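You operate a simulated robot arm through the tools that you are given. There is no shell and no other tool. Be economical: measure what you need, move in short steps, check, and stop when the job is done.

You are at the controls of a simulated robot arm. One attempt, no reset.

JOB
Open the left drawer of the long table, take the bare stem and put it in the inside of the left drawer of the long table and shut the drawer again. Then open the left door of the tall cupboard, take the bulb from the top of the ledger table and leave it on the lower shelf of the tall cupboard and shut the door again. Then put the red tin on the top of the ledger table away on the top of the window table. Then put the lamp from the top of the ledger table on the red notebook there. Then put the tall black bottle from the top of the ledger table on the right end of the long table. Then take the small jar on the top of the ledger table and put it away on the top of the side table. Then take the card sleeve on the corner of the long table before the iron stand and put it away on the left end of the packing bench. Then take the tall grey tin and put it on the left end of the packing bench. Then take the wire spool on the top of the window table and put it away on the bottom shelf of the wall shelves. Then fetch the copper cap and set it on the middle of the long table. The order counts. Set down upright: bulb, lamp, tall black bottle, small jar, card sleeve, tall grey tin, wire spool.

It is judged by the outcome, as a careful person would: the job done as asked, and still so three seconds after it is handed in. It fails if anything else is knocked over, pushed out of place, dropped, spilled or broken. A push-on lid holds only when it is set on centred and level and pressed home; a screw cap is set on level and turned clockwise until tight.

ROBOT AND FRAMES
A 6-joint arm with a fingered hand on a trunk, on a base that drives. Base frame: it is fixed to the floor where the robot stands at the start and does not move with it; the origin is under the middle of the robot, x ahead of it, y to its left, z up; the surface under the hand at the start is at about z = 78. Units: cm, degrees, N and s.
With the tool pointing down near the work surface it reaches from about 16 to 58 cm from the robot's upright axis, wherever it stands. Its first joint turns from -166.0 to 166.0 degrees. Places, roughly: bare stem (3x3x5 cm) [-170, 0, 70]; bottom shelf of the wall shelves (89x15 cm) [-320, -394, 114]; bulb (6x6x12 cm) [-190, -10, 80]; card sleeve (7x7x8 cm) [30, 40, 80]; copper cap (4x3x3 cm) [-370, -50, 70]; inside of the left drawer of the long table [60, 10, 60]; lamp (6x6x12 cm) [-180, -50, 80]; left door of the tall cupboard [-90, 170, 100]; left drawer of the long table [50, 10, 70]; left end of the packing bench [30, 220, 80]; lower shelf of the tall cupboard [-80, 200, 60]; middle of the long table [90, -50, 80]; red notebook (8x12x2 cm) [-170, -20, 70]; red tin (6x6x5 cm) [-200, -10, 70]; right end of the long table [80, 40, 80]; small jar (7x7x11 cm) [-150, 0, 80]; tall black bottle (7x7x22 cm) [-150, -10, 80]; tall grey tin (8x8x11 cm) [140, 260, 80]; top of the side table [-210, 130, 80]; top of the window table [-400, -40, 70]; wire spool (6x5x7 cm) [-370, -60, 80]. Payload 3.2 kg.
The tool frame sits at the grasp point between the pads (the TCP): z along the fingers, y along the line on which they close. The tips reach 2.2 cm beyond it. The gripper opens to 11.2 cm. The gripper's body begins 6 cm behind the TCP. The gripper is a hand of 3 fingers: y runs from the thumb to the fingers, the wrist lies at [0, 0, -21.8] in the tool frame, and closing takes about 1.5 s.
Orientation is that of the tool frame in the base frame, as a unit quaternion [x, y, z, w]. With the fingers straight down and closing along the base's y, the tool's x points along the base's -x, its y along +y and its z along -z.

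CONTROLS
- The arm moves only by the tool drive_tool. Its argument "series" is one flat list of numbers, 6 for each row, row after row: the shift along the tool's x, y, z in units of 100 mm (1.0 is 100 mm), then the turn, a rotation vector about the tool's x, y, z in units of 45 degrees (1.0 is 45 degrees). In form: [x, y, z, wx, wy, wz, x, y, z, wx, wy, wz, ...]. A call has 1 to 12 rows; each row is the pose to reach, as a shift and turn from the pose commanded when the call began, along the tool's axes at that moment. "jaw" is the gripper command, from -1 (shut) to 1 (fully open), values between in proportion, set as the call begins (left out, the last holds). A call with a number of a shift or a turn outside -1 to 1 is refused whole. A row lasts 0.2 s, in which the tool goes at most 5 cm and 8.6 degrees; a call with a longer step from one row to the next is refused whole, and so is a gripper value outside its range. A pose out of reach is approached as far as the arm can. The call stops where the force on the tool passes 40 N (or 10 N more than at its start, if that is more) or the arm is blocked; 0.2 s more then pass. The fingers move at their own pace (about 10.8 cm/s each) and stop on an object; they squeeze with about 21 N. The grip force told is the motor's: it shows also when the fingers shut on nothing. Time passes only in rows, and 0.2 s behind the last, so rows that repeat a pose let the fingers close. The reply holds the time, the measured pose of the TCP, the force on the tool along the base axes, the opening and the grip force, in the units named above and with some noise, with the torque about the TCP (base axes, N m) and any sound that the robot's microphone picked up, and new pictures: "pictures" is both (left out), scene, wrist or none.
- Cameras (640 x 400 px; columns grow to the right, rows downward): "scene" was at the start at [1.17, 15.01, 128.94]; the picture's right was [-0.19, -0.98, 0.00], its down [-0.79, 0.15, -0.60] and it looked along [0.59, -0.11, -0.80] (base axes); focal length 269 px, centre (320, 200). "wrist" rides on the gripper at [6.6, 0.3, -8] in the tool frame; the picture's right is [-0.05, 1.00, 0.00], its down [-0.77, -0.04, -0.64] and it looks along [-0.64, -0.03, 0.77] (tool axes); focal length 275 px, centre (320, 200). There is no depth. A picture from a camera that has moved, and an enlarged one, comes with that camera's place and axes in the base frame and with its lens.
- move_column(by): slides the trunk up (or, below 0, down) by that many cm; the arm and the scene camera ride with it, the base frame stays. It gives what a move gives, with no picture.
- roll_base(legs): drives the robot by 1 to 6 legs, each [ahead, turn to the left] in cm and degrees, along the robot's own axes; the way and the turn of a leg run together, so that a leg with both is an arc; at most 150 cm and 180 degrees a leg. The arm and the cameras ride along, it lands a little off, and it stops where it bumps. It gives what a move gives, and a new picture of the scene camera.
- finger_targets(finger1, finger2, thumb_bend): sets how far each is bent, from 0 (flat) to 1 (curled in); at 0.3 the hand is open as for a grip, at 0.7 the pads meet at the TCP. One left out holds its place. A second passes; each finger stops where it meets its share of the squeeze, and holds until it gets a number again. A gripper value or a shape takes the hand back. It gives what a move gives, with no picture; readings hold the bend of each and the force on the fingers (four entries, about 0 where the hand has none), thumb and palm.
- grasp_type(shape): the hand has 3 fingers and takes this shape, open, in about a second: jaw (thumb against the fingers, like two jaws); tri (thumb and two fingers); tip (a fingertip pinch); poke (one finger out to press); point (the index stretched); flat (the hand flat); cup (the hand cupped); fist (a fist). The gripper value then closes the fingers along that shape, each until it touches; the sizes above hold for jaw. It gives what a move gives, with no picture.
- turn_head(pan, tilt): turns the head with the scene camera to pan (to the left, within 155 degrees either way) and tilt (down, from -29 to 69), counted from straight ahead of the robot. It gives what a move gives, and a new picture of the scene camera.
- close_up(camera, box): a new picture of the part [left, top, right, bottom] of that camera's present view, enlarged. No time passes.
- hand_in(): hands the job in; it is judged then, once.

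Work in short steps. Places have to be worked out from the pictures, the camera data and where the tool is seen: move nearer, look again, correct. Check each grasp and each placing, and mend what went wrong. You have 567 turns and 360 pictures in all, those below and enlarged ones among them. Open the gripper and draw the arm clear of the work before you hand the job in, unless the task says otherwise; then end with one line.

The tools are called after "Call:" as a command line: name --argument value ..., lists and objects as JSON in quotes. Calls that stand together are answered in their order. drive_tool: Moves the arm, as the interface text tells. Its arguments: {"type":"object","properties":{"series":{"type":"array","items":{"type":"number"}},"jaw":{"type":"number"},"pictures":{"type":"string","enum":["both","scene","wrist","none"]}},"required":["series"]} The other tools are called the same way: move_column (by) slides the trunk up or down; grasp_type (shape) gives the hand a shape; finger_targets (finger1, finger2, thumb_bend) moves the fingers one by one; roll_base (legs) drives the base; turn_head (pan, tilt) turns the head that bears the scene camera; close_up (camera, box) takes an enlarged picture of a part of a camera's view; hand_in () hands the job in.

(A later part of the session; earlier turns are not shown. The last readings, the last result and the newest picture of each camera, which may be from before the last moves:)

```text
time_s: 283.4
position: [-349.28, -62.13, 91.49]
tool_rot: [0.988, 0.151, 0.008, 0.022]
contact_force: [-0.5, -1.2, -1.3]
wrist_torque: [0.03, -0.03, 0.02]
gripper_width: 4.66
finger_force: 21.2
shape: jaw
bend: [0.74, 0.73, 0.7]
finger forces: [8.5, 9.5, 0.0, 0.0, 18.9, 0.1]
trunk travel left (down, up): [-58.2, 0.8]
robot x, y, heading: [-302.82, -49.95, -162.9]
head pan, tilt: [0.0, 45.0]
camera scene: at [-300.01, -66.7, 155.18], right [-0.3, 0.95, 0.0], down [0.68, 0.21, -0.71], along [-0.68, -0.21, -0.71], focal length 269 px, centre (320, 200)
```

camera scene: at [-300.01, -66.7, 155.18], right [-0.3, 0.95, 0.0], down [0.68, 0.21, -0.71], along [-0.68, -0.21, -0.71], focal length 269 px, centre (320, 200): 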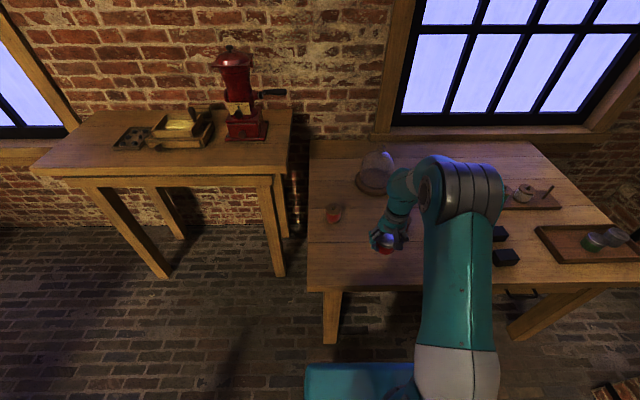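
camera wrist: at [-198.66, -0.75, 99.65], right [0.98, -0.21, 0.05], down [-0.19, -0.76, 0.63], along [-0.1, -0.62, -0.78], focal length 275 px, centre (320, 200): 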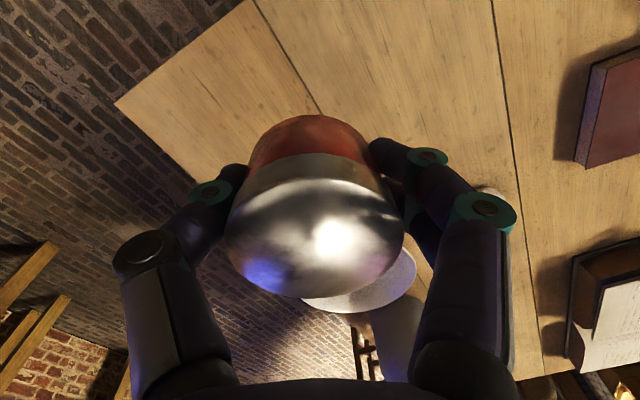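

I move the tin over the free spot (-352,-72), then lower.

Call:
drive_tool --series '[-0.18, 0.29, 0, 0, 0, 0, -0.36, 0.58, 0, 0, 0, 0, -0.55, 0.865, 0, 0, 0, 0]' --pictures "none"

Call:
move_column --by -12

Call:
drive_tool --series '[0, 0, 0, 0, 0, 0]' --pictures "both"

```text
time_s: 284.2
position: [-352.1, -72.05, 91.77]
tool_rot: [0.988, 0.15, 0.008, 0.021]
contact_force: [-0.4, -0.2, -2.1]
wrist_torque: [0.04, 0.0, 0.01]
gripper_width: 4.65
finger_force: 20.9
shape: jaw
bend: [0.74, 0.73, 0.7]
finger forces: [8.4, 9.6, 0.1, 0.1, 19.0, 0.0]
trunk travel left (down, up): [-58.2, 0.8]
robot x, y, heading: [-302.54, -50.22, -162.9]
head pan, tilt: [0.0, 45.0]
```

```text
time_s: 285.7
position: [-352.14, -71.84, 79.69]
tool_rot: [0.988, 0.15, 0.008, 0.022]
contact_force: [-0.3, 0.6, -0.6]
wrist_torque: [0.02, 0.0, 0.01]
gripper_width: 4.65
finger_force: 21.3
shape: jaw
bend: [0.74, 0.73, 0.7]
finger forces: [8.4, 9.7, 0.1, 0.1, 19.0, 0.1]
trunk travel left (down, up): [-46.2, 12.8]
robot x, y, heading: [-302.87, -50.12, -162.7]
head pan, tilt: [0.0, 45.0]
```

```text
time_s: 286.1
position: [-352.16, -71.83, 79.78]
tool_rot: [0.989, 0.149, 0.008, 0.022]
contact_force: [-0.3, 0.2, 0.1]
wrist_torque: [0.0, 0.01, -0.01]
gripper_width: 4.64
finger_force: 20.9
shape: jaw
bend: [0.74, 0.73, 0.7]
finger forces: [8.4, 9.6, 0.0, 0.1, 19.0, 0.1]
trunk travel left (down, up): [-46.2, 12.8]
robot x, y, heading: [-302.65, -50.27, -163.0]
head pan, tilt: [0.0, 45.0]
camera scene: at [-300.01, -66.71, 143.18], right [-0.3, 0.95, 0.0], down [0.68, 0.21, -0.71], along [-0.67, -0.21, -0.71], focal length 269 px, centre (320, 200)
camera wrist: at [-345.72, -69.9, 87.91], right [0.25, -0.97, 0.05], down [-0.76, -0.17, 0.63], along [-0.6, -0.19, -0.78], focal length 275 px, centre (320, 200)
```

scene: 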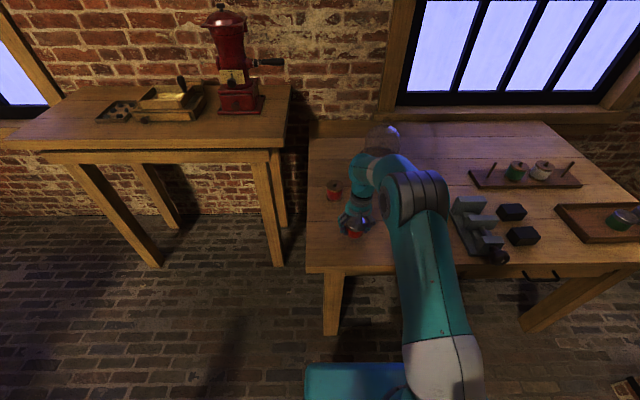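
wrist: 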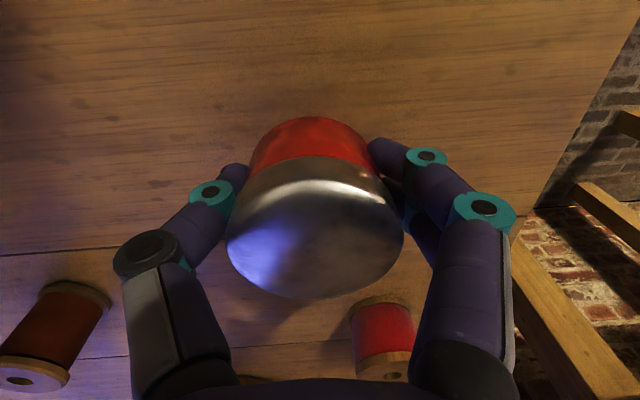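

Clear beneath. I lower in small rows until contact.

Call:
drive_tool --series '[0, 0, 0.1, 0, 0, 0, 0, 0, 0.2, 0, 0, 0, 0, 0, 0.26, 0, 0, 0, 0, 0, 0.31, 0, 0, 0, 0, 0, 0.35, 0, 0, 0]' --pictures "none"

```text
time_s: 287.3
position: [-352.02, -72.08, 76.35]
tool_rot: [0.988, 0.15, 0.008, 0.022]
contact_force: [-0.2, 0.0, 6.0]
wrist_torque: [0.06, 0.03, 0.0]
gripper_width: 4.64
finger_force: 20.9
shape: jaw
bend: [0.74, 0.73, 0.7]
finger forces: [8.9, 9.8, 0.0, 0.1, 20.2, 0.1]
trunk travel left (down, up): [-46.2, 12.8]
robot x, y, heading: [-302.78, -50.02, -162.9]
head pan, tilt: [0.0, 45.0]
```

Contact. I open and rise.

Call:
drive_tool --series '[0, 0, 0, 0, 0, 0, 0, 0, 0, 0, 0, 0, 0, 0, 0, 0, 0, 0, 0, 0, 0, 0, 0, 0]' --jaw 1 --pictures "none"

Call:
drive_tool --series '[0, 0, -0.4, 0, 0, 0, 0, 0, -0.8, 0, 0, 0, 0, 0, -1.0, 0, 0, 0]' --pictures "wrist"

```text
time_s: 287.9
position: [-352.25, -72.48, 76.45]
tool_rot: [0.988, 0.152, 0.005, 0.025]
contact_force: [-0.3, -0.6, 0.7]
wrist_torque: [0.03, -0.03, -0.02]
gripper_width: 11.17
finger_force: 0.0
shape: jaw
bend: [0.3, 0.3, 0.3]
finger forces: [0.1, 0.1, 0.0, 0.1, 0.1, 0.0]
trunk travel left (down, up): [-46.2, 12.8]
robot x, y, heading: [-302.77, -49.83, -162.5]
head pan, tilt: [0.0, 45.0]
stopped in row 2: the force on the tool passed its limit at 42 N (the readings are from after the stop); the commanded pose is now the measured one
```

```text
time_s: 288.7
position: [-352.17, -72.02, 86.67]
tool_rot: [0.988, 0.152, 0.004, 0.023]
contact_force: [-0.5, 0.9, -1.0]
wrist_torque: [-0.03, 0.02, 0.0]
gripper_width: 11.18
finger_force: 0.2
shape: jaw
bend: [0.3, 0.3, 0.3]
finger forces: [0.0, 0.1, 0.0, 0.1, 0.0, 0.0]
trunk travel left (down, up): [-46.2, 12.8]
robot x, y, heading: [-302.64, -50.05, -162.6]
head pan, tilt: [0.0, 45.0]
camera wrist: at [-345.84, -69.85, 94.62], right [0.26, -0.97, 0.05], down [-0.76, -0.17, 0.63], along [-0.6, -0.2, -0.77], focal length 275 px, centre (320, 200)
```

wrist: 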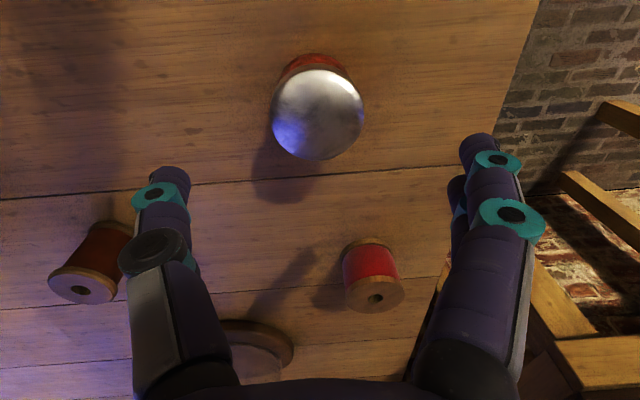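

The tin stands on the window table. Next the lamp: I raise the trunk and drive to the ledger table's window side.

Call:
move_column --by 12.5

Call:
drive_tool --series '[0.4, 0, -0.2, 0, 0, 0, 0.8, 0, -0.4, 0, 0, 0]' --pictures "none"

Call:
roll_base --legs '[[0, 173.5], [62, 0], [0, -21.8]]'

Call:
turn_head --pan 0 --tilt 50

```text
time_s: 290.2
position: [-352.28, -72.05, 99.1]
tool_rot: [0.988, 0.152, 0.004, 0.024]
contact_force: [0.5, 0.0, -0.1]
wrist_torque: [0.0, -0.02, -0.03]
gripper_width: 11.21
finger_force: 0.1
shape: jaw
bend: [0.3, 0.3, 0.3]
finger forces: [0.0, 0.0, 0.0, 0.0, 0.0, 0.0]
trunk travel left (down, up): [-58.7, 0.3]
robot x, y, heading: [-303.08, -50.15, -162.5]
head pan, tilt: [0.0, 45.0]
```

```text
time_s: 290.8
position: [-344.75, -69.41, 103.13]
tool_rot: [0.988, 0.152, 0.005, 0.023]
contact_force: [0.3, -0.1, -0.5]
wrist_torque: [-0.04, 0.01, 0.02]
gripper_width: 11.17
finger_force: 0.2
shape: jaw
bend: [0.3, 0.3, 0.3]
finger forces: [0.0, 0.1, 0.0, 0.1, 0.0, 0.0]
trunk travel left (down, up): [-58.7, 0.3]
robot x, y, heading: [-302.8, -50.17, -162.3]
head pan, tilt: [0.0, 45.0]
```

```text
time_s: 302.6
position: [-194.93, -41.58, 103.06]
tool_rot: [0.095, 0.995, 0.025, 0.002]
contact_force: [0.1, 0.5, -0.1]
wrist_torque: [0.01, 0.01, 0.02]
gripper_width: 11.2
finger_force: 0.1
shape: jaw
bend: [0.3, 0.3, 0.3]
finger forces: [0.0, 0.1, 0.0, 0.0, 0.1, 0.0]
trunk travel left (down, up): [-58.7, 0.3]
robot x, y, heading: [-241.33, -38.56, -10.9]
head pan, tilt: [0.0, 45.0]
camera scene: at [-235.97, -22.84, 155.68], right [-0.19, -0.98, 0.0], down [-0.69, 0.13, -0.71], along [0.69, -0.13, -0.71], focal length 269 px, centre (320, 200)
```

scene: 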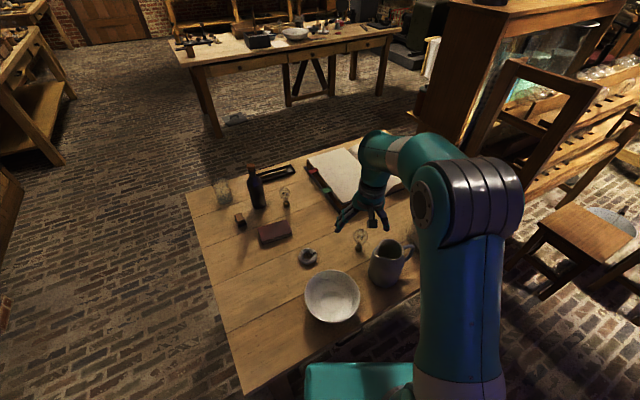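

```text
time_s: 303.2
position: [-195.05, -41.63, 103.01]
tool_rot: [0.095, 0.995, 0.025, 0.001]
contact_force: [-0.3, 0.0, 0.6]
wrist_torque: [0.0, -0.01, 0.0]
gripper_width: 11.22
finger_force: 0.1
shape: jaw
bend: [0.3, 0.3, 0.3]
finger forces: [0.1, 0.0, 0.1, 0.0, 0.0, 0.1]
trunk travel left (down, up): [-58.7, 0.3]
robot x, y, heading: [-241.21, -38.8, -11.0]
head pan, tilt: [0.0, 50.0]
camera scene: at [-236.4, -22.73, 154.99], right [-0.19, -0.98, 0.0], down [-0.75, 0.15, -0.64], along [0.63, -0.12, -0.77], focal length 269 px, centre (320, 200)
```

scene: 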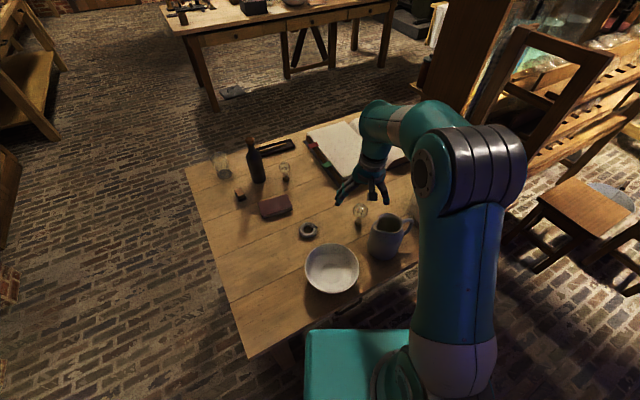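

The lamp is at (-182.3,-48), the jug beside it at (-194,-54) reaching z 88. I turn the tool's yaw to about -50° so its camera clears the jug, and move over the lamp.

Call:
drive_tool --series '[-0.2, -0.08, 0, 0.012, -0.005, 0.174, -0.4, -0.16, 0, 0.024, -0.01, 0.347, -0.6, -0.24, 0, 0.036, -0.015, 0.52, -0.8, -0.32, 0, 0.048, -0.02, 0.694, -1.0, -0.39, 0, 0.06, -0.025, 0.868]' --pictures "wrist"

```text
time_s: 304.4
position: [-185.89, -47.3, 102.86]
tool_rot: [0.423, 0.906, 0.0, 0.0]
contact_force: [0.1, 0.4, -0.7]
wrist_torque: [0.01, 0.01, -0.02]
gripper_width: 11.23
finger_force: 0.0
shape: jaw
bend: [0.3, 0.3, 0.3]
finger forces: [0.0, 0.0, 0.0, 0.0, 0.0, 0.0]
trunk travel left (down, up): [-58.7, 0.3]
robot x, y, heading: [-241.13, -38.75, -11.0]
head pan, tilt: [0.0, 50.0]
camera wrist: at [-189.79, -42.03, 110.8], right [0.8, 0.6, 0.0], down [0.47, -0.61, 0.64], along [0.38, -0.51, -0.77], focal length 275 px, centre (320, 200)
```

wrist: 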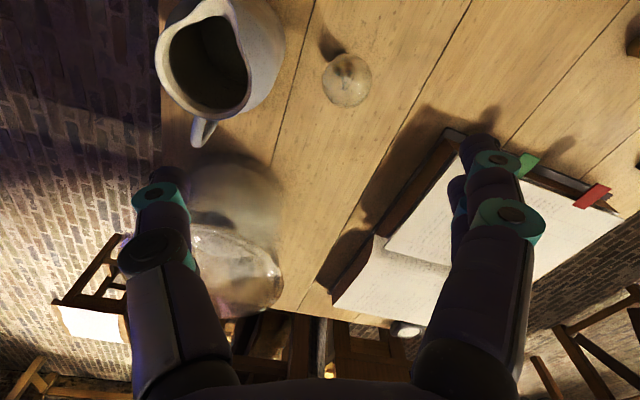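

The jug is too near for this yaw; with the tool turned to about -145° the hand's slim side faces the jug and the camera is away from it. I rotate in place at height.

Call:
drive_tool --series '[0, 0, 0, 0, 0, 0.18, 0, 0, 0, 0, 0, 0.36, 0, 0, 0, 0, 0, 0.54, 0, 0, 0, 0, 0, 0.71]' --pictures "none"

Call:
drive_tool --series '[0, 0, 0, 0, 0, 0.18, 0, 0, 0, 0, 0, 0.36, 0, 0, 0, 0, 0, 0.54, 0, 0, 0, 0, 0, 0.71]' --pictures "none"

Call:
drive_tool --series '[0, 0, 0, 0, 0, 0.18, 0, 0, 0, 0, 0, 0.36, 0, 0, 0, 0, 0, 0.54, 0, 0, 0, 0, 0, 0.71]' --jaw 0.5 --pictures "both"

```text
time_s: 305.4
position: [-190.88, -51.37, 99.37]
tool_rot: [0.645, 0.764, 0.019, 0.003]
contact_force: [-0.2, -0.6, 0.2]
wrist_torque: [0.01, 0.0, 0.0]
gripper_width: 11.19
finger_force: 0.0
shape: jaw
bend: [0.3, 0.3, 0.3]
finger forces: [0.1, 0.0, 0.0, 0.1, 0.0, 0.0]
out of reach, approached as far as the arm can: row 3, 4
trunk travel left (down, up): [-58.7, 0.3]
robot x, y, heading: [-241.08, -38.46, -11.2]
head pan, tilt: [0.0, 50.0]
```

```text
time_s: 306.4
position: [-202.19, -58.63, 90.83]
tool_rot: [0.821, 0.57, 0.033, 0.003]
contact_force: [-0.3, 0.3, 0.6]
wrist_torque: [-0.01, 0.0, -0.04]
gripper_width: 11.2
finger_force: 0.0
shape: jaw
bend: [0.3, 0.3, 0.3]
finger forces: [0.0, 0.1, 0.0, 0.1, 0.1, 0.1]
out of reach, approached as far as the arm can: row 1, 2, 3, 4
trunk travel left (down, up): [-58.7, 0.3]
robot x, y, heading: [-240.98, -38.54, -11.1]
head pan, tilt: [0.0, 50.0]
```

```text
time_s: 307.4
position: [-211.3, -61.9, 85.71]
tool_rot: [0.943, 0.331, 0.046, -0.005]
contact_force: [0.3, -0.4, 0.3]
wrist_torque: [-0.02, 0.01, 0.0]
gripper_width: 8.39
finger_force: 0.2
shape: jaw
bend: [0.63, 0.63, 0.6]
finger forces: [0.0, 0.0, 0.0, 0.0, 0.1, 0.1]
out of reach, approached as far as the arm can: row 1, 2, 3, 4
trunk travel left (down, up): [-58.7, 0.3]
robot x, y, heading: [-241.14, -38.56, -11.1]
head pan, tilt: [0.0, 50.0]
camera scene: at [-236.4, -22.75, 154.99], right [-0.19, -0.98, 0.0], down [-0.75, 0.15, -0.64], along [0.63, -0.12, -0.77], focal length 269 px, centre (320, 200)
camera wrist: at [-206.53, -58.4, 94.31], right [0.59, -0.81, 0.02], down [-0.67, -0.48, 0.56], along [-0.45, -0.34, -0.83], focal length 275 px, centre (320, 200)
```

scene: 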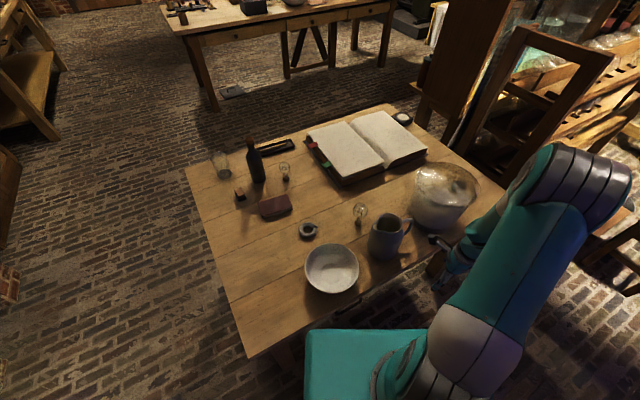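
wrist: 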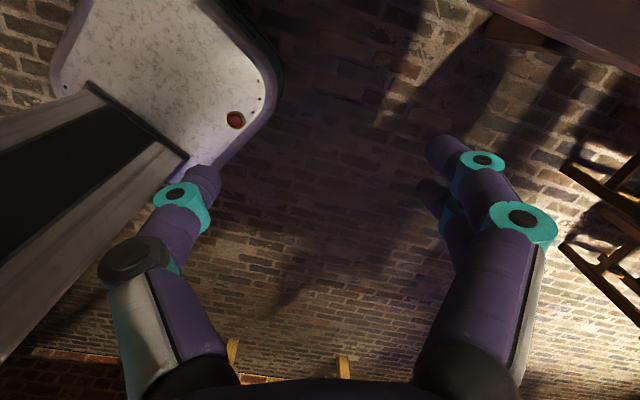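

The wrist cannot turn that far and the arm folded back; nothing was touched. I undo the rotation, rising at the same time.

Call:
drive_tool --series '[0, 0, -0.2, 0, 0, 0, 0, 0, -0.5, 0, 0, -0.18, 0, 0, -0.5, 0, 0, -0.36, 0, 0, -0.5, 0, 0, -0.54, 0, 0, -0.5, 0, 0, -0.71]' --pictures "none"

Call:
drive_tool --series '[0, 0, -0.2, 0, 0, -0.18, 0, 0, -0.4, 0, 0, -0.36, 0, 0, -0.6, 0, 0, -0.54, 0, 0, -0.6, 0, 0, -0.71]' --pictures "scene"

```text
time_s: 308.6
position: [-211.57, -62.11, 90.65]
tool_rot: [0.819, 0.572, 0.034, 0.003]
contact_force: [0.5, 0.6, -0.1]
wrist_torque: [0.03, 0.0, 0.04]
gripper_width: 8.42
finger_force: 0.1
shape: jaw
bend: [0.63, 0.63, 0.6]
finger forces: [0.0, 0.1, 0.1, 0.0, 0.0, 0.0]
out of reach, approached as far as the arm can: row 1, 2
trunk travel left (down, up): [-58.7, 0.3]
robot x, y, heading: [-241.39, -38.77, -11.0]
head pan, tilt: [0.0, 50.0]
```

```text
time_s: 309.6
position: [-212.09, -62.39, 96.5]
tool_rot: [0.631, 0.775, 0.032, 0.012]
contact_force: [-0.7, -0.1, 0.5]
wrist_torque: [0.02, 0.0, 0.0]
gripper_width: 8.43
finger_force: 0.1
shape: jaw
bend: [0.63, 0.63, 0.6]
finger forces: [0.1, 0.0, 0.0, 0.0, 0.1, 0.1]
trunk travel left (down, up): [-58.7, 0.3]
robot x, y, heading: [-241.03, -38.47, -10.9]
head pan, tilt: [0.0, 50.0]
camera scene: at [-236.4, -22.74, 154.99], right [-0.19, -0.98, 0.0], down [-0.75, 0.15, -0.64], along [0.63, -0.12, -0.77], focal length 269 px, centre (320, 200)
```

scene: 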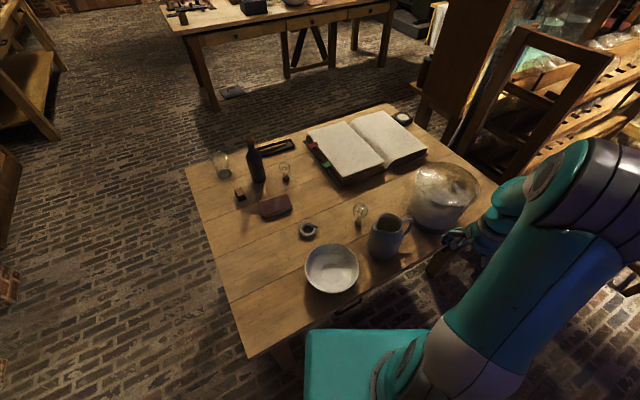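

I compute a yaw of -60° with the hand's top leaning 14° away from the jug, which gives clearance. I rotate to that while moving part of the way.

Call:
drive_tool --series '[0.1, 0.1, -0.2, 0.1, -0.016, -0.102, 0.2, 0.3, -0.4, 0.2, -0.032, -0.203, 0.3, 0.5, -0.5, 0.3, -0.048, -0.305, 0.4, 0.7, -0.5, 0.398, -0.064, -0.406]' --pictures "none"

```text
time_s: 310.6
position: [-203.08, -56.79, 106.51]
tool_rot: [0.499, 0.858, -0.094, -0.074]
contact_force: [0.5, 0.4, -0.4]
wrist_torque: [-0.02, 0.0, -0.03]
gripper_width: 8.42
finger_force: 0.1
shape: jaw
bend: [0.63, 0.63, 0.6]
finger forces: [0.1, 0.0, 0.1, 0.0, 0.0, 0.0]
out of reach, approached as far as the arm can: row 1, 2, 3, 4
trunk travel left (down, up): [-58.7, 0.3]
robot x, y, heading: [-241.17, -38.45, -11.0]
head pan, tilt: [0.0, 50.0]
```

The lamp is near the reach limit, so I drive 7 cm closer first, with the tool kept high.

Call:
roll_base --legs '[[7, 0]]'

Call:
drive_tool --series '[-0.03, 0.33, 0.06, 0, 0, 0, -0.06, 0.66, 0.1, 0, 0, 0, -0.1, 1.0, 0.15, 0, 0, 0]' --pictures "both"

```text
time_s: 311.6
position: [-196.2, -58.04, 106.51]
tool_rot: [0.498, 0.858, -0.095, -0.076]
contact_force: [0.3, -0.2, 0.2]
wrist_torque: [-0.04, 0.01, -0.01]
gripper_width: 8.4
finger_force: 0.3
shape: jaw
bend: [0.63, 0.63, 0.6]
finger forces: [0.0, 0.0, 0.0, 0.0, 0.0, 0.0]
trunk travel left (down, up): [-58.7, 0.3]
robot x, y, heading: [-234.32, -39.69, -11.0]
head pan, tilt: [0.0, 50.0]
camera scene: at [-229.4, -24.08, 154.99], right [-0.19, -0.98, 0.0], down [-0.75, 0.15, -0.64], along [0.63, -0.12, -0.77], focal length 269 px, centre (320, 200)
```

scene: 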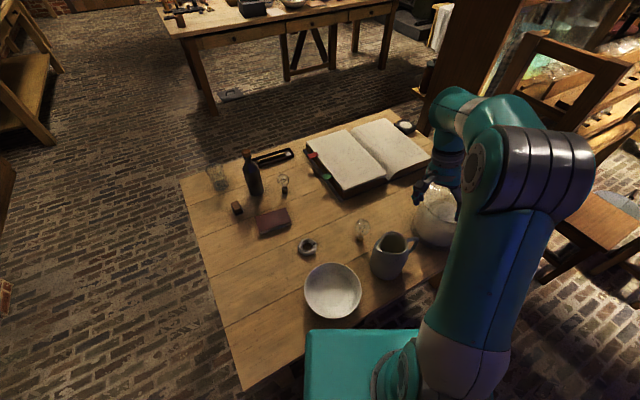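

```text
time_s: 312.4
position: [-187.74, -54.13, 102.56]
tool_rot: [0.498, 0.859, -0.095, -0.075]
contact_force: [0.5, -0.2, 0.4]
wrist_torque: [0.03, 0.01, 0.03]
gripper_width: 8.41
finger_force: 0.1
shape: jaw
bend: [0.63, 0.63, 0.6]
finger forces: [0.1, 0.0, 0.0, 0.1, 0.1, 0.0]
trunk travel left (down, up): [-58.7, 0.3]
robot x, y, heading: [-234.14, -39.62, -10.9]
head pan, tilt: [0.0, 50.0]
camera scene: at [-229.47, -24.04, 154.99], right [-0.19, -0.98, 0.0], down [-0.75, 0.15, -0.64], along [0.63, -0.12, -0.77], focal length 269 px, centre (320, 200)
camera wrist: at [-188.79, -47.47, 110.59], right [0.86, 0.44, -0.24], down [0.49, -0.63, 0.6], along [0.12, -0.63, -0.76], focal length 275 px, centre (320, 200)
```

scene: 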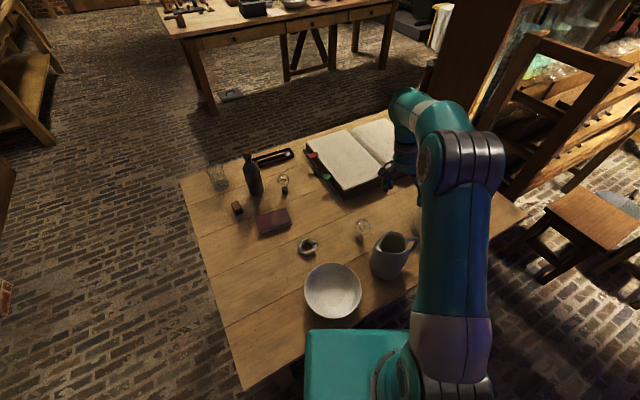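
wrist: 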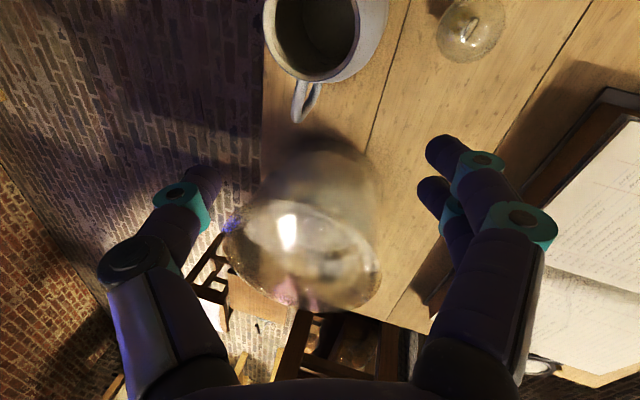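

Lamp confirmed at (-182,-47.5). I continue toward the pre-grasp point just east and above it.

Call:
drive_tool --series '[0.08, 0.35, 0.05, 0, 0, 0, 0.16, 0.7, 0.1, 0, 0, 0, 0.24, 1.0, 0.15, 0, 0, 0]' --pictures "none"

Call:
drive_tool --series '[0, 0.15, 0.15, 0, 0, 0, 0, 0.29, 0.3, 0, 0, 0]' --pictures "wrist"

```text
time_s: 313.2
position: [-183.01, -48.96, 97.66]
tool_rot: [0.494, 0.862, -0.089, -0.072]
contact_force: [0.2, -0.2, 0.1]
wrist_torque: [0.03, 0.02, 0.02]
gripper_width: 8.39
finger_force: 0.1
shape: jaw
bend: [0.63, 0.63, 0.6]
finger forces: [0.0, 0.1, 0.0, 0.0, 0.1, 0.0]
out of reach, approached as far as the arm can: row 2, 3
trunk travel left (down, up): [-58.7, 0.3]
robot x, y, heading: [-234.26, -39.8, -10.7]
head pan, tilt: [0.0, 50.0]
```

```text
time_s: 313.8
position: [-181.92, -48.43, 93.84]
tool_rot: [0.496, 0.86, -0.091, -0.073]
contact_force: [-0.2, 0.7, 0.1]
wrist_torque: [-0.02, 0.0, -0.04]
gripper_width: 8.39
finger_force: 0.0
shape: jaw
bend: [0.63, 0.63, 0.6]
finger forces: [0.0, 0.0, 0.0, 0.0, 0.0, 0.1]
out of reach, approached as far as the arm can: row 1, 2
trunk travel left (down, up): [-58.7, 0.3]
robot x, y, heading: [-234.54, -39.81, -10.8]
head pan, tilt: [0.0, 50.0]
camera wrist: at [-183.03, -41.86, 101.78], right [0.86, 0.45, -0.23], down [0.49, -0.63, 0.6], along [0.12, -0.63, -0.77], focal length 275 px, centre (320, 200)
```

wrist: 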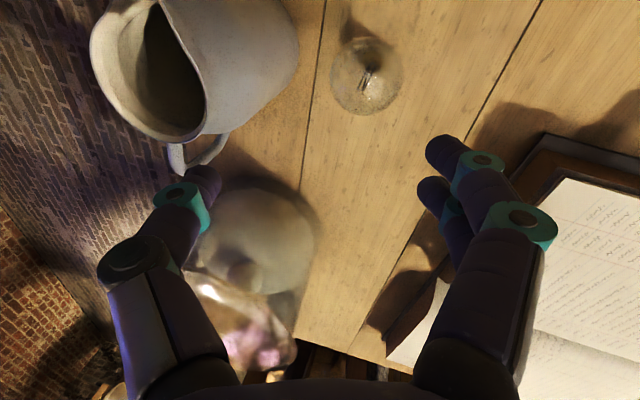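

The gap between jug and globe is only about 2 cm, so the fingers must close along the other direction. I turn the tool to yaw +8° with its top leaning 15° forward, which keeps the camera above the jug's rim.

Call:
drive_tool --series '[0, 0, -0.3, -0.0034, 0.008, -0.152, 0, 0, -0.4, -0.0068, 0.016, -0.304, 0, 0, -0.4, -0.01, 0.024, -0.456, 0, 0, -0.4, -0.0136, 0.032, -0.608, 0, 0, -0.4, -0.017, 0.04, -0.76]' --pictures "none"

Call:
drive_tool --series '[0, 0, 0, -0.0034, 0.008, -0.152, 0, 0, 0, -0.0068, 0.016, -0.304, 0, 0, 0, -0.01, 0.024, -0.456, 0, 0, 0, -0.0136, 0.032, -0.608, 0, 0, 0, -0.017, 0.04, -0.76]' --pictures "wrist"

```text
time_s: 315.0
position: [-180.94, -48.09, 97.76]
tool_rot: [0.224, 0.967, -0.054, -0.109]
contact_force: [0.2, -0.6, -1.2]
wrist_torque: [-0.01, 0.0, -0.03]
gripper_width: 8.42
finger_force: 0.0
shape: jaw
bend: [0.63, 0.63, 0.6]
finger forces: [0.1, 0.0, 0.0, 0.0, 0.1, 0.1]
trunk travel left (down, up): [-58.7, 0.3]
robot x, y, heading: [-234.45, -40.14, -11.2]
head pan, tilt: [0.0, 50.0]
```

```text
time_s: 316.2
position: [-180.99, -48.11, 97.69]
tool_rot: [-0.068, 0.989, -0.011, -0.133]
contact_force: [-0.1, 0.4, 0.6]
wrist_torque: [0.01, 0.0, 0.01]
gripper_width: 8.43
finger_force: 0.0
shape: jaw
bend: [0.63, 0.63, 0.6]
finger forces: [0.0, 0.1, 0.0, 0.0, 0.0, 0.0]
trunk travel left (down, up): [-58.7, 0.3]
robot x, y, heading: [-234.23, -39.84, -11.0]
head pan, tilt: [0.0, 50.0]
camera wrist: at [-185.12, -48.37, 107.26], right [-0.09, 1.0, -0.01], down [0.91, 0.09, 0.41], along [0.41, 0.03, -0.91], focal length 275 px, centre (320, 200)
```

wrist: 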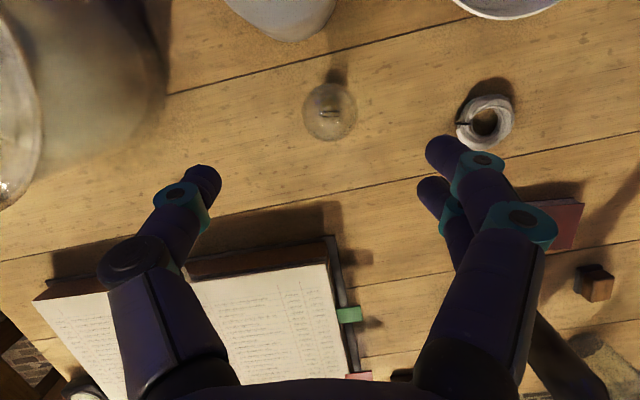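

The lamp is centred now and the camera clear. I centre horizontally over it and lower the trunk 10 cm.

Call:
drive_tool --series '[0.06, 0.04, 0.015, 0, 0, 0, 0.12, 0.08, 0.03, 0, 0, 0]' --pictures "none"

Call:
move_column --by -9

Call:
drive_tool --series '[0, 0, 0, 0, 0, 0]' --pictures "both"

```text
time_s: 316.8
position: [-182.19, -47.42, 97.83]
tool_rot: [-0.067, 0.989, -0.009, -0.134]
contact_force: [-0.4, 0.4, -0.1]
wrist_torque: [0.01, 0.02, 0.0]
gripper_width: 8.4
finger_force: 0.2
shape: jaw
bend: [0.63, 0.63, 0.6]
finger forces: [0.0, 0.1, 0.0, 0.0, 0.0, 0.0]
trunk travel left (down, up): [-58.7, 0.3]
robot x, y, heading: [-234.37, -39.27, -11.1]
head pan, tilt: [0.0, 50.0]
```

```text
time_s: 318.1
position: [-182.39, -47.6, 88.87]
tool_rot: [-0.067, 0.989, -0.01, -0.133]
contact_force: [-1.2, -0.3, 0.1]
wrist_torque: [0.02, 0.01, -0.01]
gripper_width: 8.42
finger_force: 0.0
shape: jaw
bend: [0.63, 0.63, 0.6]
finger forces: [0.1, 0.1, 0.0, 0.1, 0.0, 0.0]
trunk travel left (down, up): [-49.7, 9.3]
robot x, y, heading: [-234.29, -39.53, -11.1]
head pan, tilt: [0.0, 50.0]
```

```text
time_s: 318.5
position: [-182.29, -47.58, 88.74]
tool_rot: [-0.067, 0.989, -0.01, -0.134]
contact_force: [-0.1, -0.8, 0.4]
wrist_torque: [0.01, 0.01, 0.02]
gripper_width: 8.39
finger_force: 0.1
shape: jaw
bend: [0.63, 0.63, 0.6]
finger forces: [0.0, 0.1, 0.1, 0.0, 0.0, 0.0]
trunk travel left (down, up): [-49.7, 9.3]
robot x, y, heading: [-234.31, -39.98, -11.0]
head pan, tilt: [0.0, 50.0]
camera scene: at [-229.55, -24.05, 145.99], right [-0.19, -0.98, 0.0], down [-0.75, 0.15, -0.64], along [0.63, -0.12, -0.77], focal length 269 px, centre (320, 200)
camera wrist: at [-186.44, -47.73, 98.3], right [-0.09, 1.0, -0.01], down [0.91, 0.09, 0.41], along [0.41, 0.02, -0.91], focal length 275 px, centre (320, 200)
```

scene: 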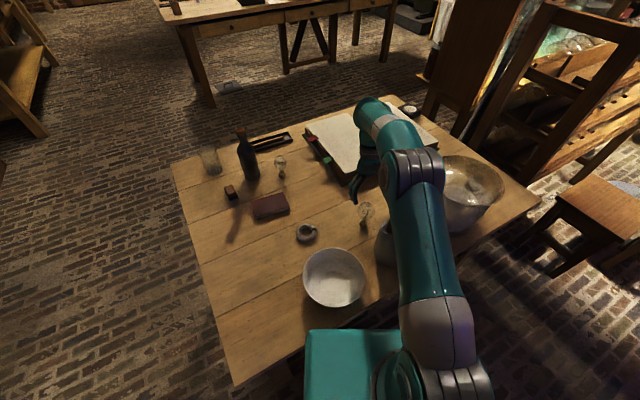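
wrist: 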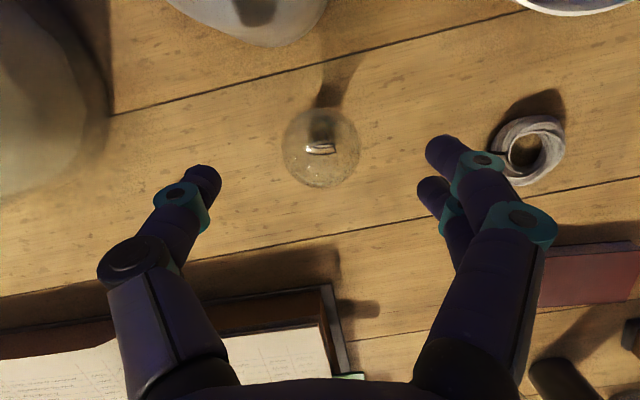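

Well centred. I descend 8.4 cm vertically with the arm and check.

Call:
drive_tool --series '[-0.06, 0, 0.2, 0, 0, 0, -0.12, 0, 0.4, 0, 0, 0, -0.18, 0, 0.6, 0, 0, 0, -0.25, 0, 0.8, 0, 0, 0]' --pictures "wrist"

```text
time_s: 319.5
position: [-182.02, -47.49, 80.53]
tool_rot: [-0.067, 0.989, -0.01, -0.133]
contact_force: [-0.6, 0.1, 0.2]
wrist_torque: [-0.01, -0.02, -0.01]
gripper_width: 8.42
finger_force: 0.0
shape: jaw
bend: [0.63, 0.63, 0.6]
finger forces: [0.1, 0.0, 0.0, 0.0, 0.0, 0.0]
trunk travel left (down, up): [-49.7, 9.3]
robot x, y, heading: [-233.83, -39.94, -10.7]
head pan, tilt: [0.0, 50.0]
camera wrist: at [-186.15, -47.72, 89.92], right [-0.09, 1.0, -0.01], down [0.91, 0.09, 0.41], along [0.41, 0.02, -0.91], focal length 275 px, centre (320, 200)
```

wrist: 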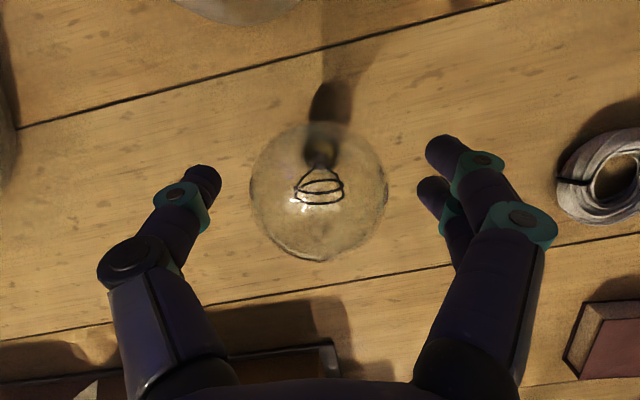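

Globe centre is about 1.5 cm beyond the TCP. I go 1.3 cm further and close.

Call:
drive_tool --series '[-0.03, -0.01, 0.13, 0, 0, 0, -0.03, -0.01, 0.13, 0, 0, 0]' --pictures "none"

Call:
drive_tool --series '[0, 0, 0, 0, 0, 0, 0, 0, 0, 0, 0, 0, 0, 0, 0, 0, 0, 0, 0, 0, 0, 0, 0, 0]' --jaw -1 --pictures "wrist"

```text
time_s: 320.1
position: [-182.09, -47.58, 78.99]
tool_rot: [-0.067, 0.989, -0.011, -0.134]
contact_force: [0.2, 0.1, -0.1]
wrist_torque: [0.0, -0.02, 0.03]
gripper_width: 8.41
finger_force: 0.0
shape: jaw
bend: [0.63, 0.63, 0.6]
finger forces: [0.1, 0.0, 0.0, 0.0, 0.0, 0.1]
trunk travel left (down, up): [-49.7, 9.3]
robot x, y, heading: [-234.11, -40.07, -11.0]
head pan, tilt: [0.0, 50.0]
```

```text
time_s: 321.1
position: [-182.02, -47.61, 79.1]
tool_rot: [-0.066, 0.989, -0.01, -0.134]
contact_force: [0.5, 0.4, 0.1]
wrist_torque: [0.01, -0.01, -0.01]
gripper_width: 3.44
finger_force: 20.9
shape: jaw
bend: [0.73, 0.73, 0.71]
finger forces: [8.2, 9.9, 0.1, 0.0, 18.2, 0.1]
trunk travel left (down, up): [-49.7, 9.3]
robot x, y, heading: [-234.28, -39.7, -11.0]
head pan, tilt: [0.0, 50.0]
camera wrist: at [-186.22, -47.84, 88.57], right [-0.09, 1.0, -0.01], down [0.91, 0.09, 0.41], along [0.41, 0.02, -0.91], focal length 275 px, centre (320, 200)
```

wrist: 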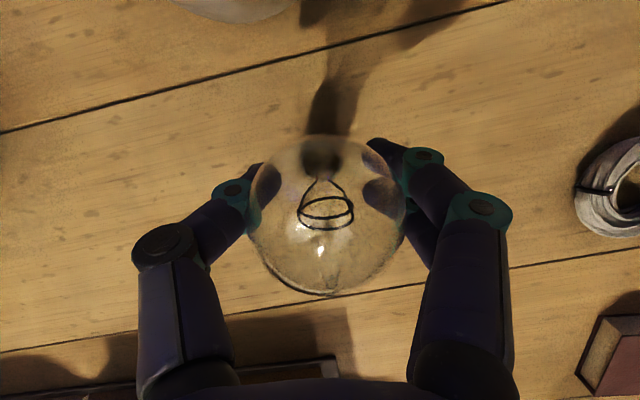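

Gripped. I lift it slowly with the arm, then with the trunk.

Call:
drive_tool --series '[0.04, 0, -0.14, 0, 0, 0, 0.08, 0, -0.29, 0, 0, 0, 0.13, 0, -0.48, 0, 0, 0, 0.18, 0, -0.67, 0, 0, 0, 0.24, 0, -0.87, 0, 0, 0]' --pictures "wrist"

Call:
move_column --by 9

```text
time_s: 322.3
position: [-182.01, -47.62, 88.1]
tool_rot: [-0.067, 0.989, -0.01, -0.134]
contact_force: [0.9, 0.6, -0.8]
wrist_torque: [0.0, -0.02, -0.01]
gripper_width: 3.42
finger_force: 21.0
shape: jaw
bend: [0.73, 0.73, 0.71]
finger forces: [8.5, 10.0, 0.1, 0.0, 18.1, 0.1]
trunk travel left (down, up): [-49.7, 9.3]
robot x, y, heading: [-234.37, -39.77, -10.8]
head pan, tilt: [0.0, 50.0]
camera wrist: at [-186.24, -47.77, 97.57], right [-0.09, 1.0, -0.01], down [0.91, 0.09, 0.41], along [0.41, 0.02, -0.91], focal length 275 px, centre (320, 200)
```

wrist: 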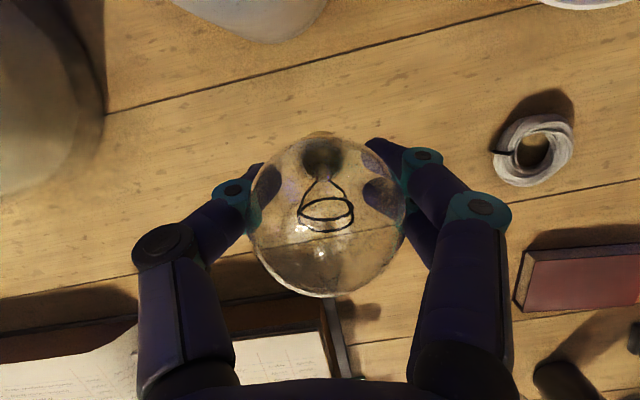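

```text
time_s: 323.5
position: [-182.13, -47.51, 96.92]
tool_rot: [-0.067, 0.989, -0.01, -0.134]
contact_force: [0.1, 1.2, 0.3]
wrist_torque: [0.0, -0.01, 0.01]
gripper_width: 3.42
finger_force: 21.1
shape: jaw
bend: [0.73, 0.73, 0.71]
finger forces: [8.6, 10.0, 0.0, 0.1, 18.1, 0.0]
trunk travel left (down, up): [-58.7, 0.3]
robot x, y, heading: [-234.57, -39.91, -10.8]
head pan, tilt: [0.0, 50.0]
```

The lamp is held upright. I raise it further, back away and drive around to the ledger table's right side to place it on the notebook.

Call:
drive_tool --series '[0.05, 0, -0.19, 0, 0, 0, 0.1, 0, -0.38, 0, 0, 0, 0.15, 0, -0.57, 0, 0, 0]' --pictures "none"

Call:
roll_base --legs '[[-25, 0], [0, 88], [85, 0], [0, -84]]'

```text
time_s: 324.3
position: [-182.07, -47.48, 102.96]
tool_rot: [-0.066, 0.989, -0.011, -0.133]
contact_force: [0.0, 0.5, -0.4]
wrist_torque: [0.01, 0.0, 0.02]
gripper_width: 3.42
finger_force: 20.7
shape: jaw
bend: [0.73, 0.73, 0.71]
finger forces: [8.7, 10.1, 0.1, 0.0, 17.9, 0.0]
trunk travel left (down, up): [-58.7, 0.3]
robot x, y, heading: [-234.55, -40.07, -11.0]
head pan, tilt: [0.0, 50.0]
```

```text
time_s: 337.7
position: [-187.3, 44.28, 102.95]
tool_rot: [-0.1, 0.986, -0.014, -0.133]
contact_force: [-0.5, -0.6, -0.3]
wrist_torque: [0.0, -0.01, -0.03]
gripper_width: 3.35
finger_force: 20.8
shape: jaw
bend: [0.74, 0.73, 0.71]
finger forces: [8.0, 10.0, 0.0, 0.0, 17.9, 0.0]
trunk travel left (down, up): [-58.7, 0.3]
robot x, y, heading: [-240.07, 48.28, -7.0]
head pan, tilt: [0.0, 50.0]
camera scene: at [-236.36, 64.51, 154.99], right [-0.12, -0.99, 0.0], down [-0.76, 0.09, -0.64], along [0.64, -0.08, -0.77], focal length 269 px, centre (320, 200)
```

scene: 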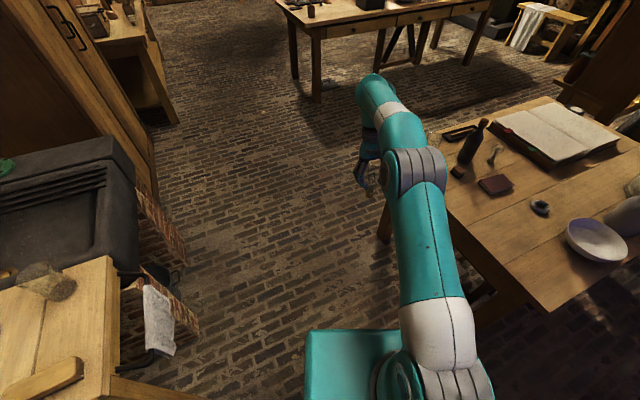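

Call:
roll_base --legs '[[61.5, -0.7], [0, -71.3]]'

Call:
drive_tool --series '[0, 0, 0, 0, 0, 0]' --pictures "wrist"

```text
time_s: 344.2
position: [-167.89, -11.11, 103.08]
tool_rot: [0.506, 0.852, 0.067, -0.116]
contact_force: [0.1, 0.4, -1.8]
wrist_torque: [-0.03, 0.01, 0.02]
gripper_width: 3.37
finger_force: 20.8
shape: jaw
bend: [0.74, 0.73, 0.71]
finger forces: [7.8, 10.0, 0.0, 0.0, 17.9, 0.1]
trunk travel left (down, up): [-58.7, 0.3]
robot x, y, heading: [-179.42, 40.33, -80.0]
head pan, tilt: [0.0, 50.0]
camera scene: at [-162.89, 41.48, 154.99], right [-0.98, -0.17, 0.0], down [-0.13, 0.75, -0.64], along [0.11, -0.63, -0.77], focal length 269 px, centre (320, 200)
```

scene: 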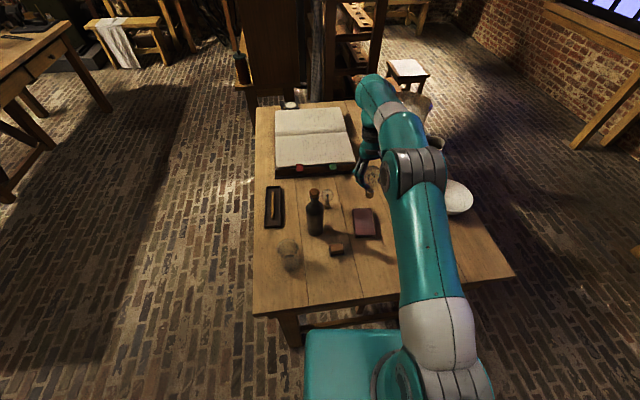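

```text
time_s: 344.6
position: [-167.86, -11.0, 102.85]
tool_rot: [0.506, 0.852, 0.067, -0.116]
contact_force: [-0.5, -0.3, 0.3]
wrist_torque: [-0.02, -0.01, 0.0]
gripper_width: 3.35
finger_force: 20.7
shape: jaw
bend: [0.74, 0.73, 0.71]
finger forces: [7.7, 10.0, 0.0, 0.0, 17.7, 0.0]
trunk travel left (down, up): [-58.7, 0.3]
robot x, y, heading: [-179.57, 40.53, -80.0]
head pan, tilt: [0.0, 50.0]
camera wrist: at [-169.56, -7.17, 112.36], right [0.9, 0.44, -0.01], down [0.41, -0.82, 0.41], along [0.17, -0.37, -0.91], focal length 275 px, centre (320, 200)
```

wrist: 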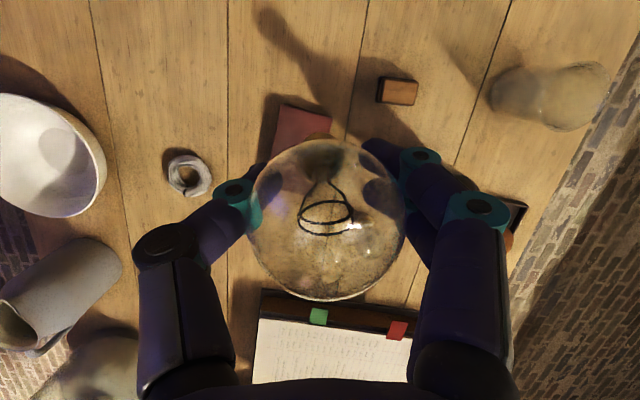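

The notebook centre is (-168.7,-18). I drive 6 cm closer, shift, and lower the trunk 10 cm.

Call:
roll_base --legs '[[6, 0]]'

Call:
drive_tool --series '[0.05, -0.1, 0.015, 0, 0, 0, 0.1, -0.19, 0.03, 0, 0, 0]' --pictures "none"

Call:
move_column --by -10

Call:
drive_tool --series '[0, 0, 0, 0, 0, 0]' --pictures "both"

```text
time_s: 345.6
position: [-166.76, -17.05, 102.79]
tool_rot: [0.506, 0.852, 0.068, -0.116]
contact_force: [0.4, 0.2, -1.2]
wrist_torque: [-0.02, 0.02, 0.0]
gripper_width: 3.36
finger_force: 20.9
shape: jaw
bend: [0.74, 0.73, 0.71]
finger forces: [7.6, 10.1, 0.0, 0.0, 17.7, 0.0]
trunk travel left (down, up): [-58.7, 0.3]
robot x, y, heading: [-178.64, 34.89, -79.9]
head pan, tilt: [0.0, 50.0]
camera scene: at [-161.81, 35.5, 154.99], right [-0.98, -0.17, 0.0], down [-0.13, 0.75, -0.64], along [0.11, -0.63, -0.77], focal length 269 px, centre (320, 200)
```

scene: 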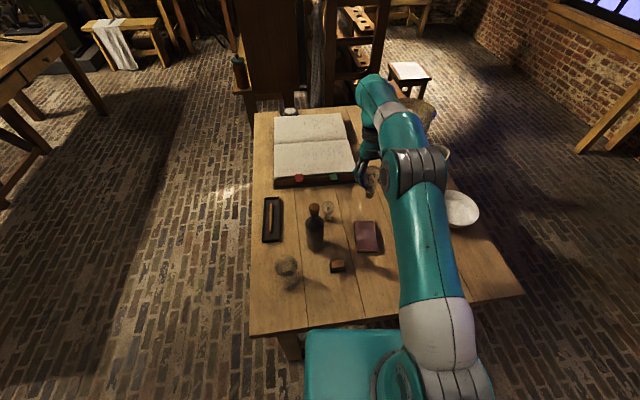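

```text
time_s: 346.2
position: [-169.04, -16.84, 102.73]
tool_rot: [0.506, 0.852, 0.067, -0.115]
contact_force: [0.8, 0.7, -0.5]
wrist_torque: [0.04, 0.0, -0.01]
gripper_width: 3.35
finger_force: 20.6
shape: jaw
bend: [0.74, 0.73, 0.71]
finger forces: [7.7, 10.0, 0.0, 0.1, 17.8, 0.0]
trunk travel left (down, up): [-58.7, 0.3]
robot x, y, heading: [-178.5, 34.6, -79.8]
head pan, tilt: [0.0, 50.0]
```

```text
time_s: 347.5
position: [-169.02, -16.94, 92.77]
tool_rot: [0.505, 0.852, 0.068, -0.116]
contact_force: [-0.7, 0.0, -0.8]
wrist_torque: [0.01, -0.01, 0.0]
gripper_width: 3.34
finger_force: 20.6
shape: jaw
bend: [0.74, 0.73, 0.71]
finger forces: [7.6, 10.0, 0.0, 0.0, 17.7, 0.0]
trunk travel left (down, up): [-48.7, 10.3]
robot x, y, heading: [-178.57, 34.25, -79.8]
head pan, tilt: [0.0, 50.0]
```

```text
time_s: 347.9
position: [-169.08, -16.88, 92.81]
tool_rot: [0.507, 0.852, 0.068, -0.116]
contact_force: [0.1, -0.8, 0.4]
wrist_torque: [0.03, 0.01, -0.01]
gripper_width: 3.37
finger_force: 21.3
shape: jaw
bend: [0.74, 0.73, 0.71]
finger forces: [7.6, 10.0, 0.0, 0.0, 17.7, 0.0]
trunk travel left (down, up): [-48.7, 10.3]
robot x, y, heading: [-178.54, 34.56, -80.0]
head pan, tilt: [0.0, 50.0]
camera scene: at [-161.84, 35.64, 144.99], right [-0.98, -0.17, 0.0], down [-0.13, 0.75, -0.64], along [0.11, -0.63, -0.77], focal length 269 px, centre (320, 200)
camera wrist: at [-170.66, -13.02, 102.31], right [0.9, 0.44, -0.01], down [0.41, -0.82, 0.41], along [0.17, -0.37, -0.91], focal length 275 px, centre (320, 200)
```

scene: 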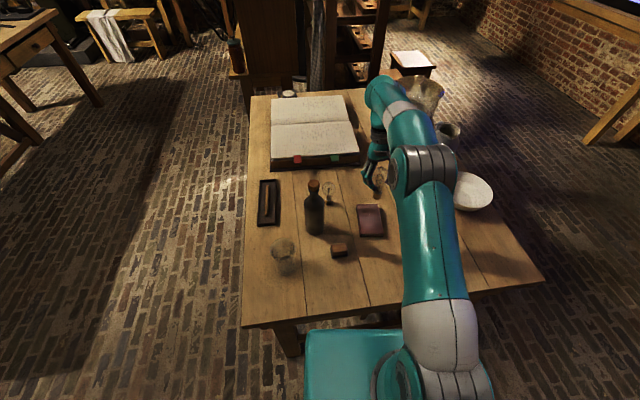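
wrist: 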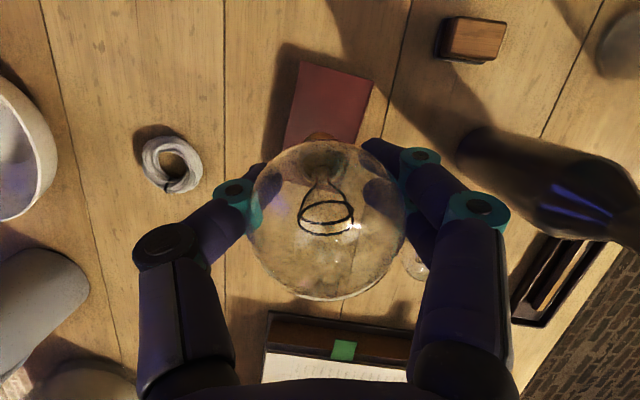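

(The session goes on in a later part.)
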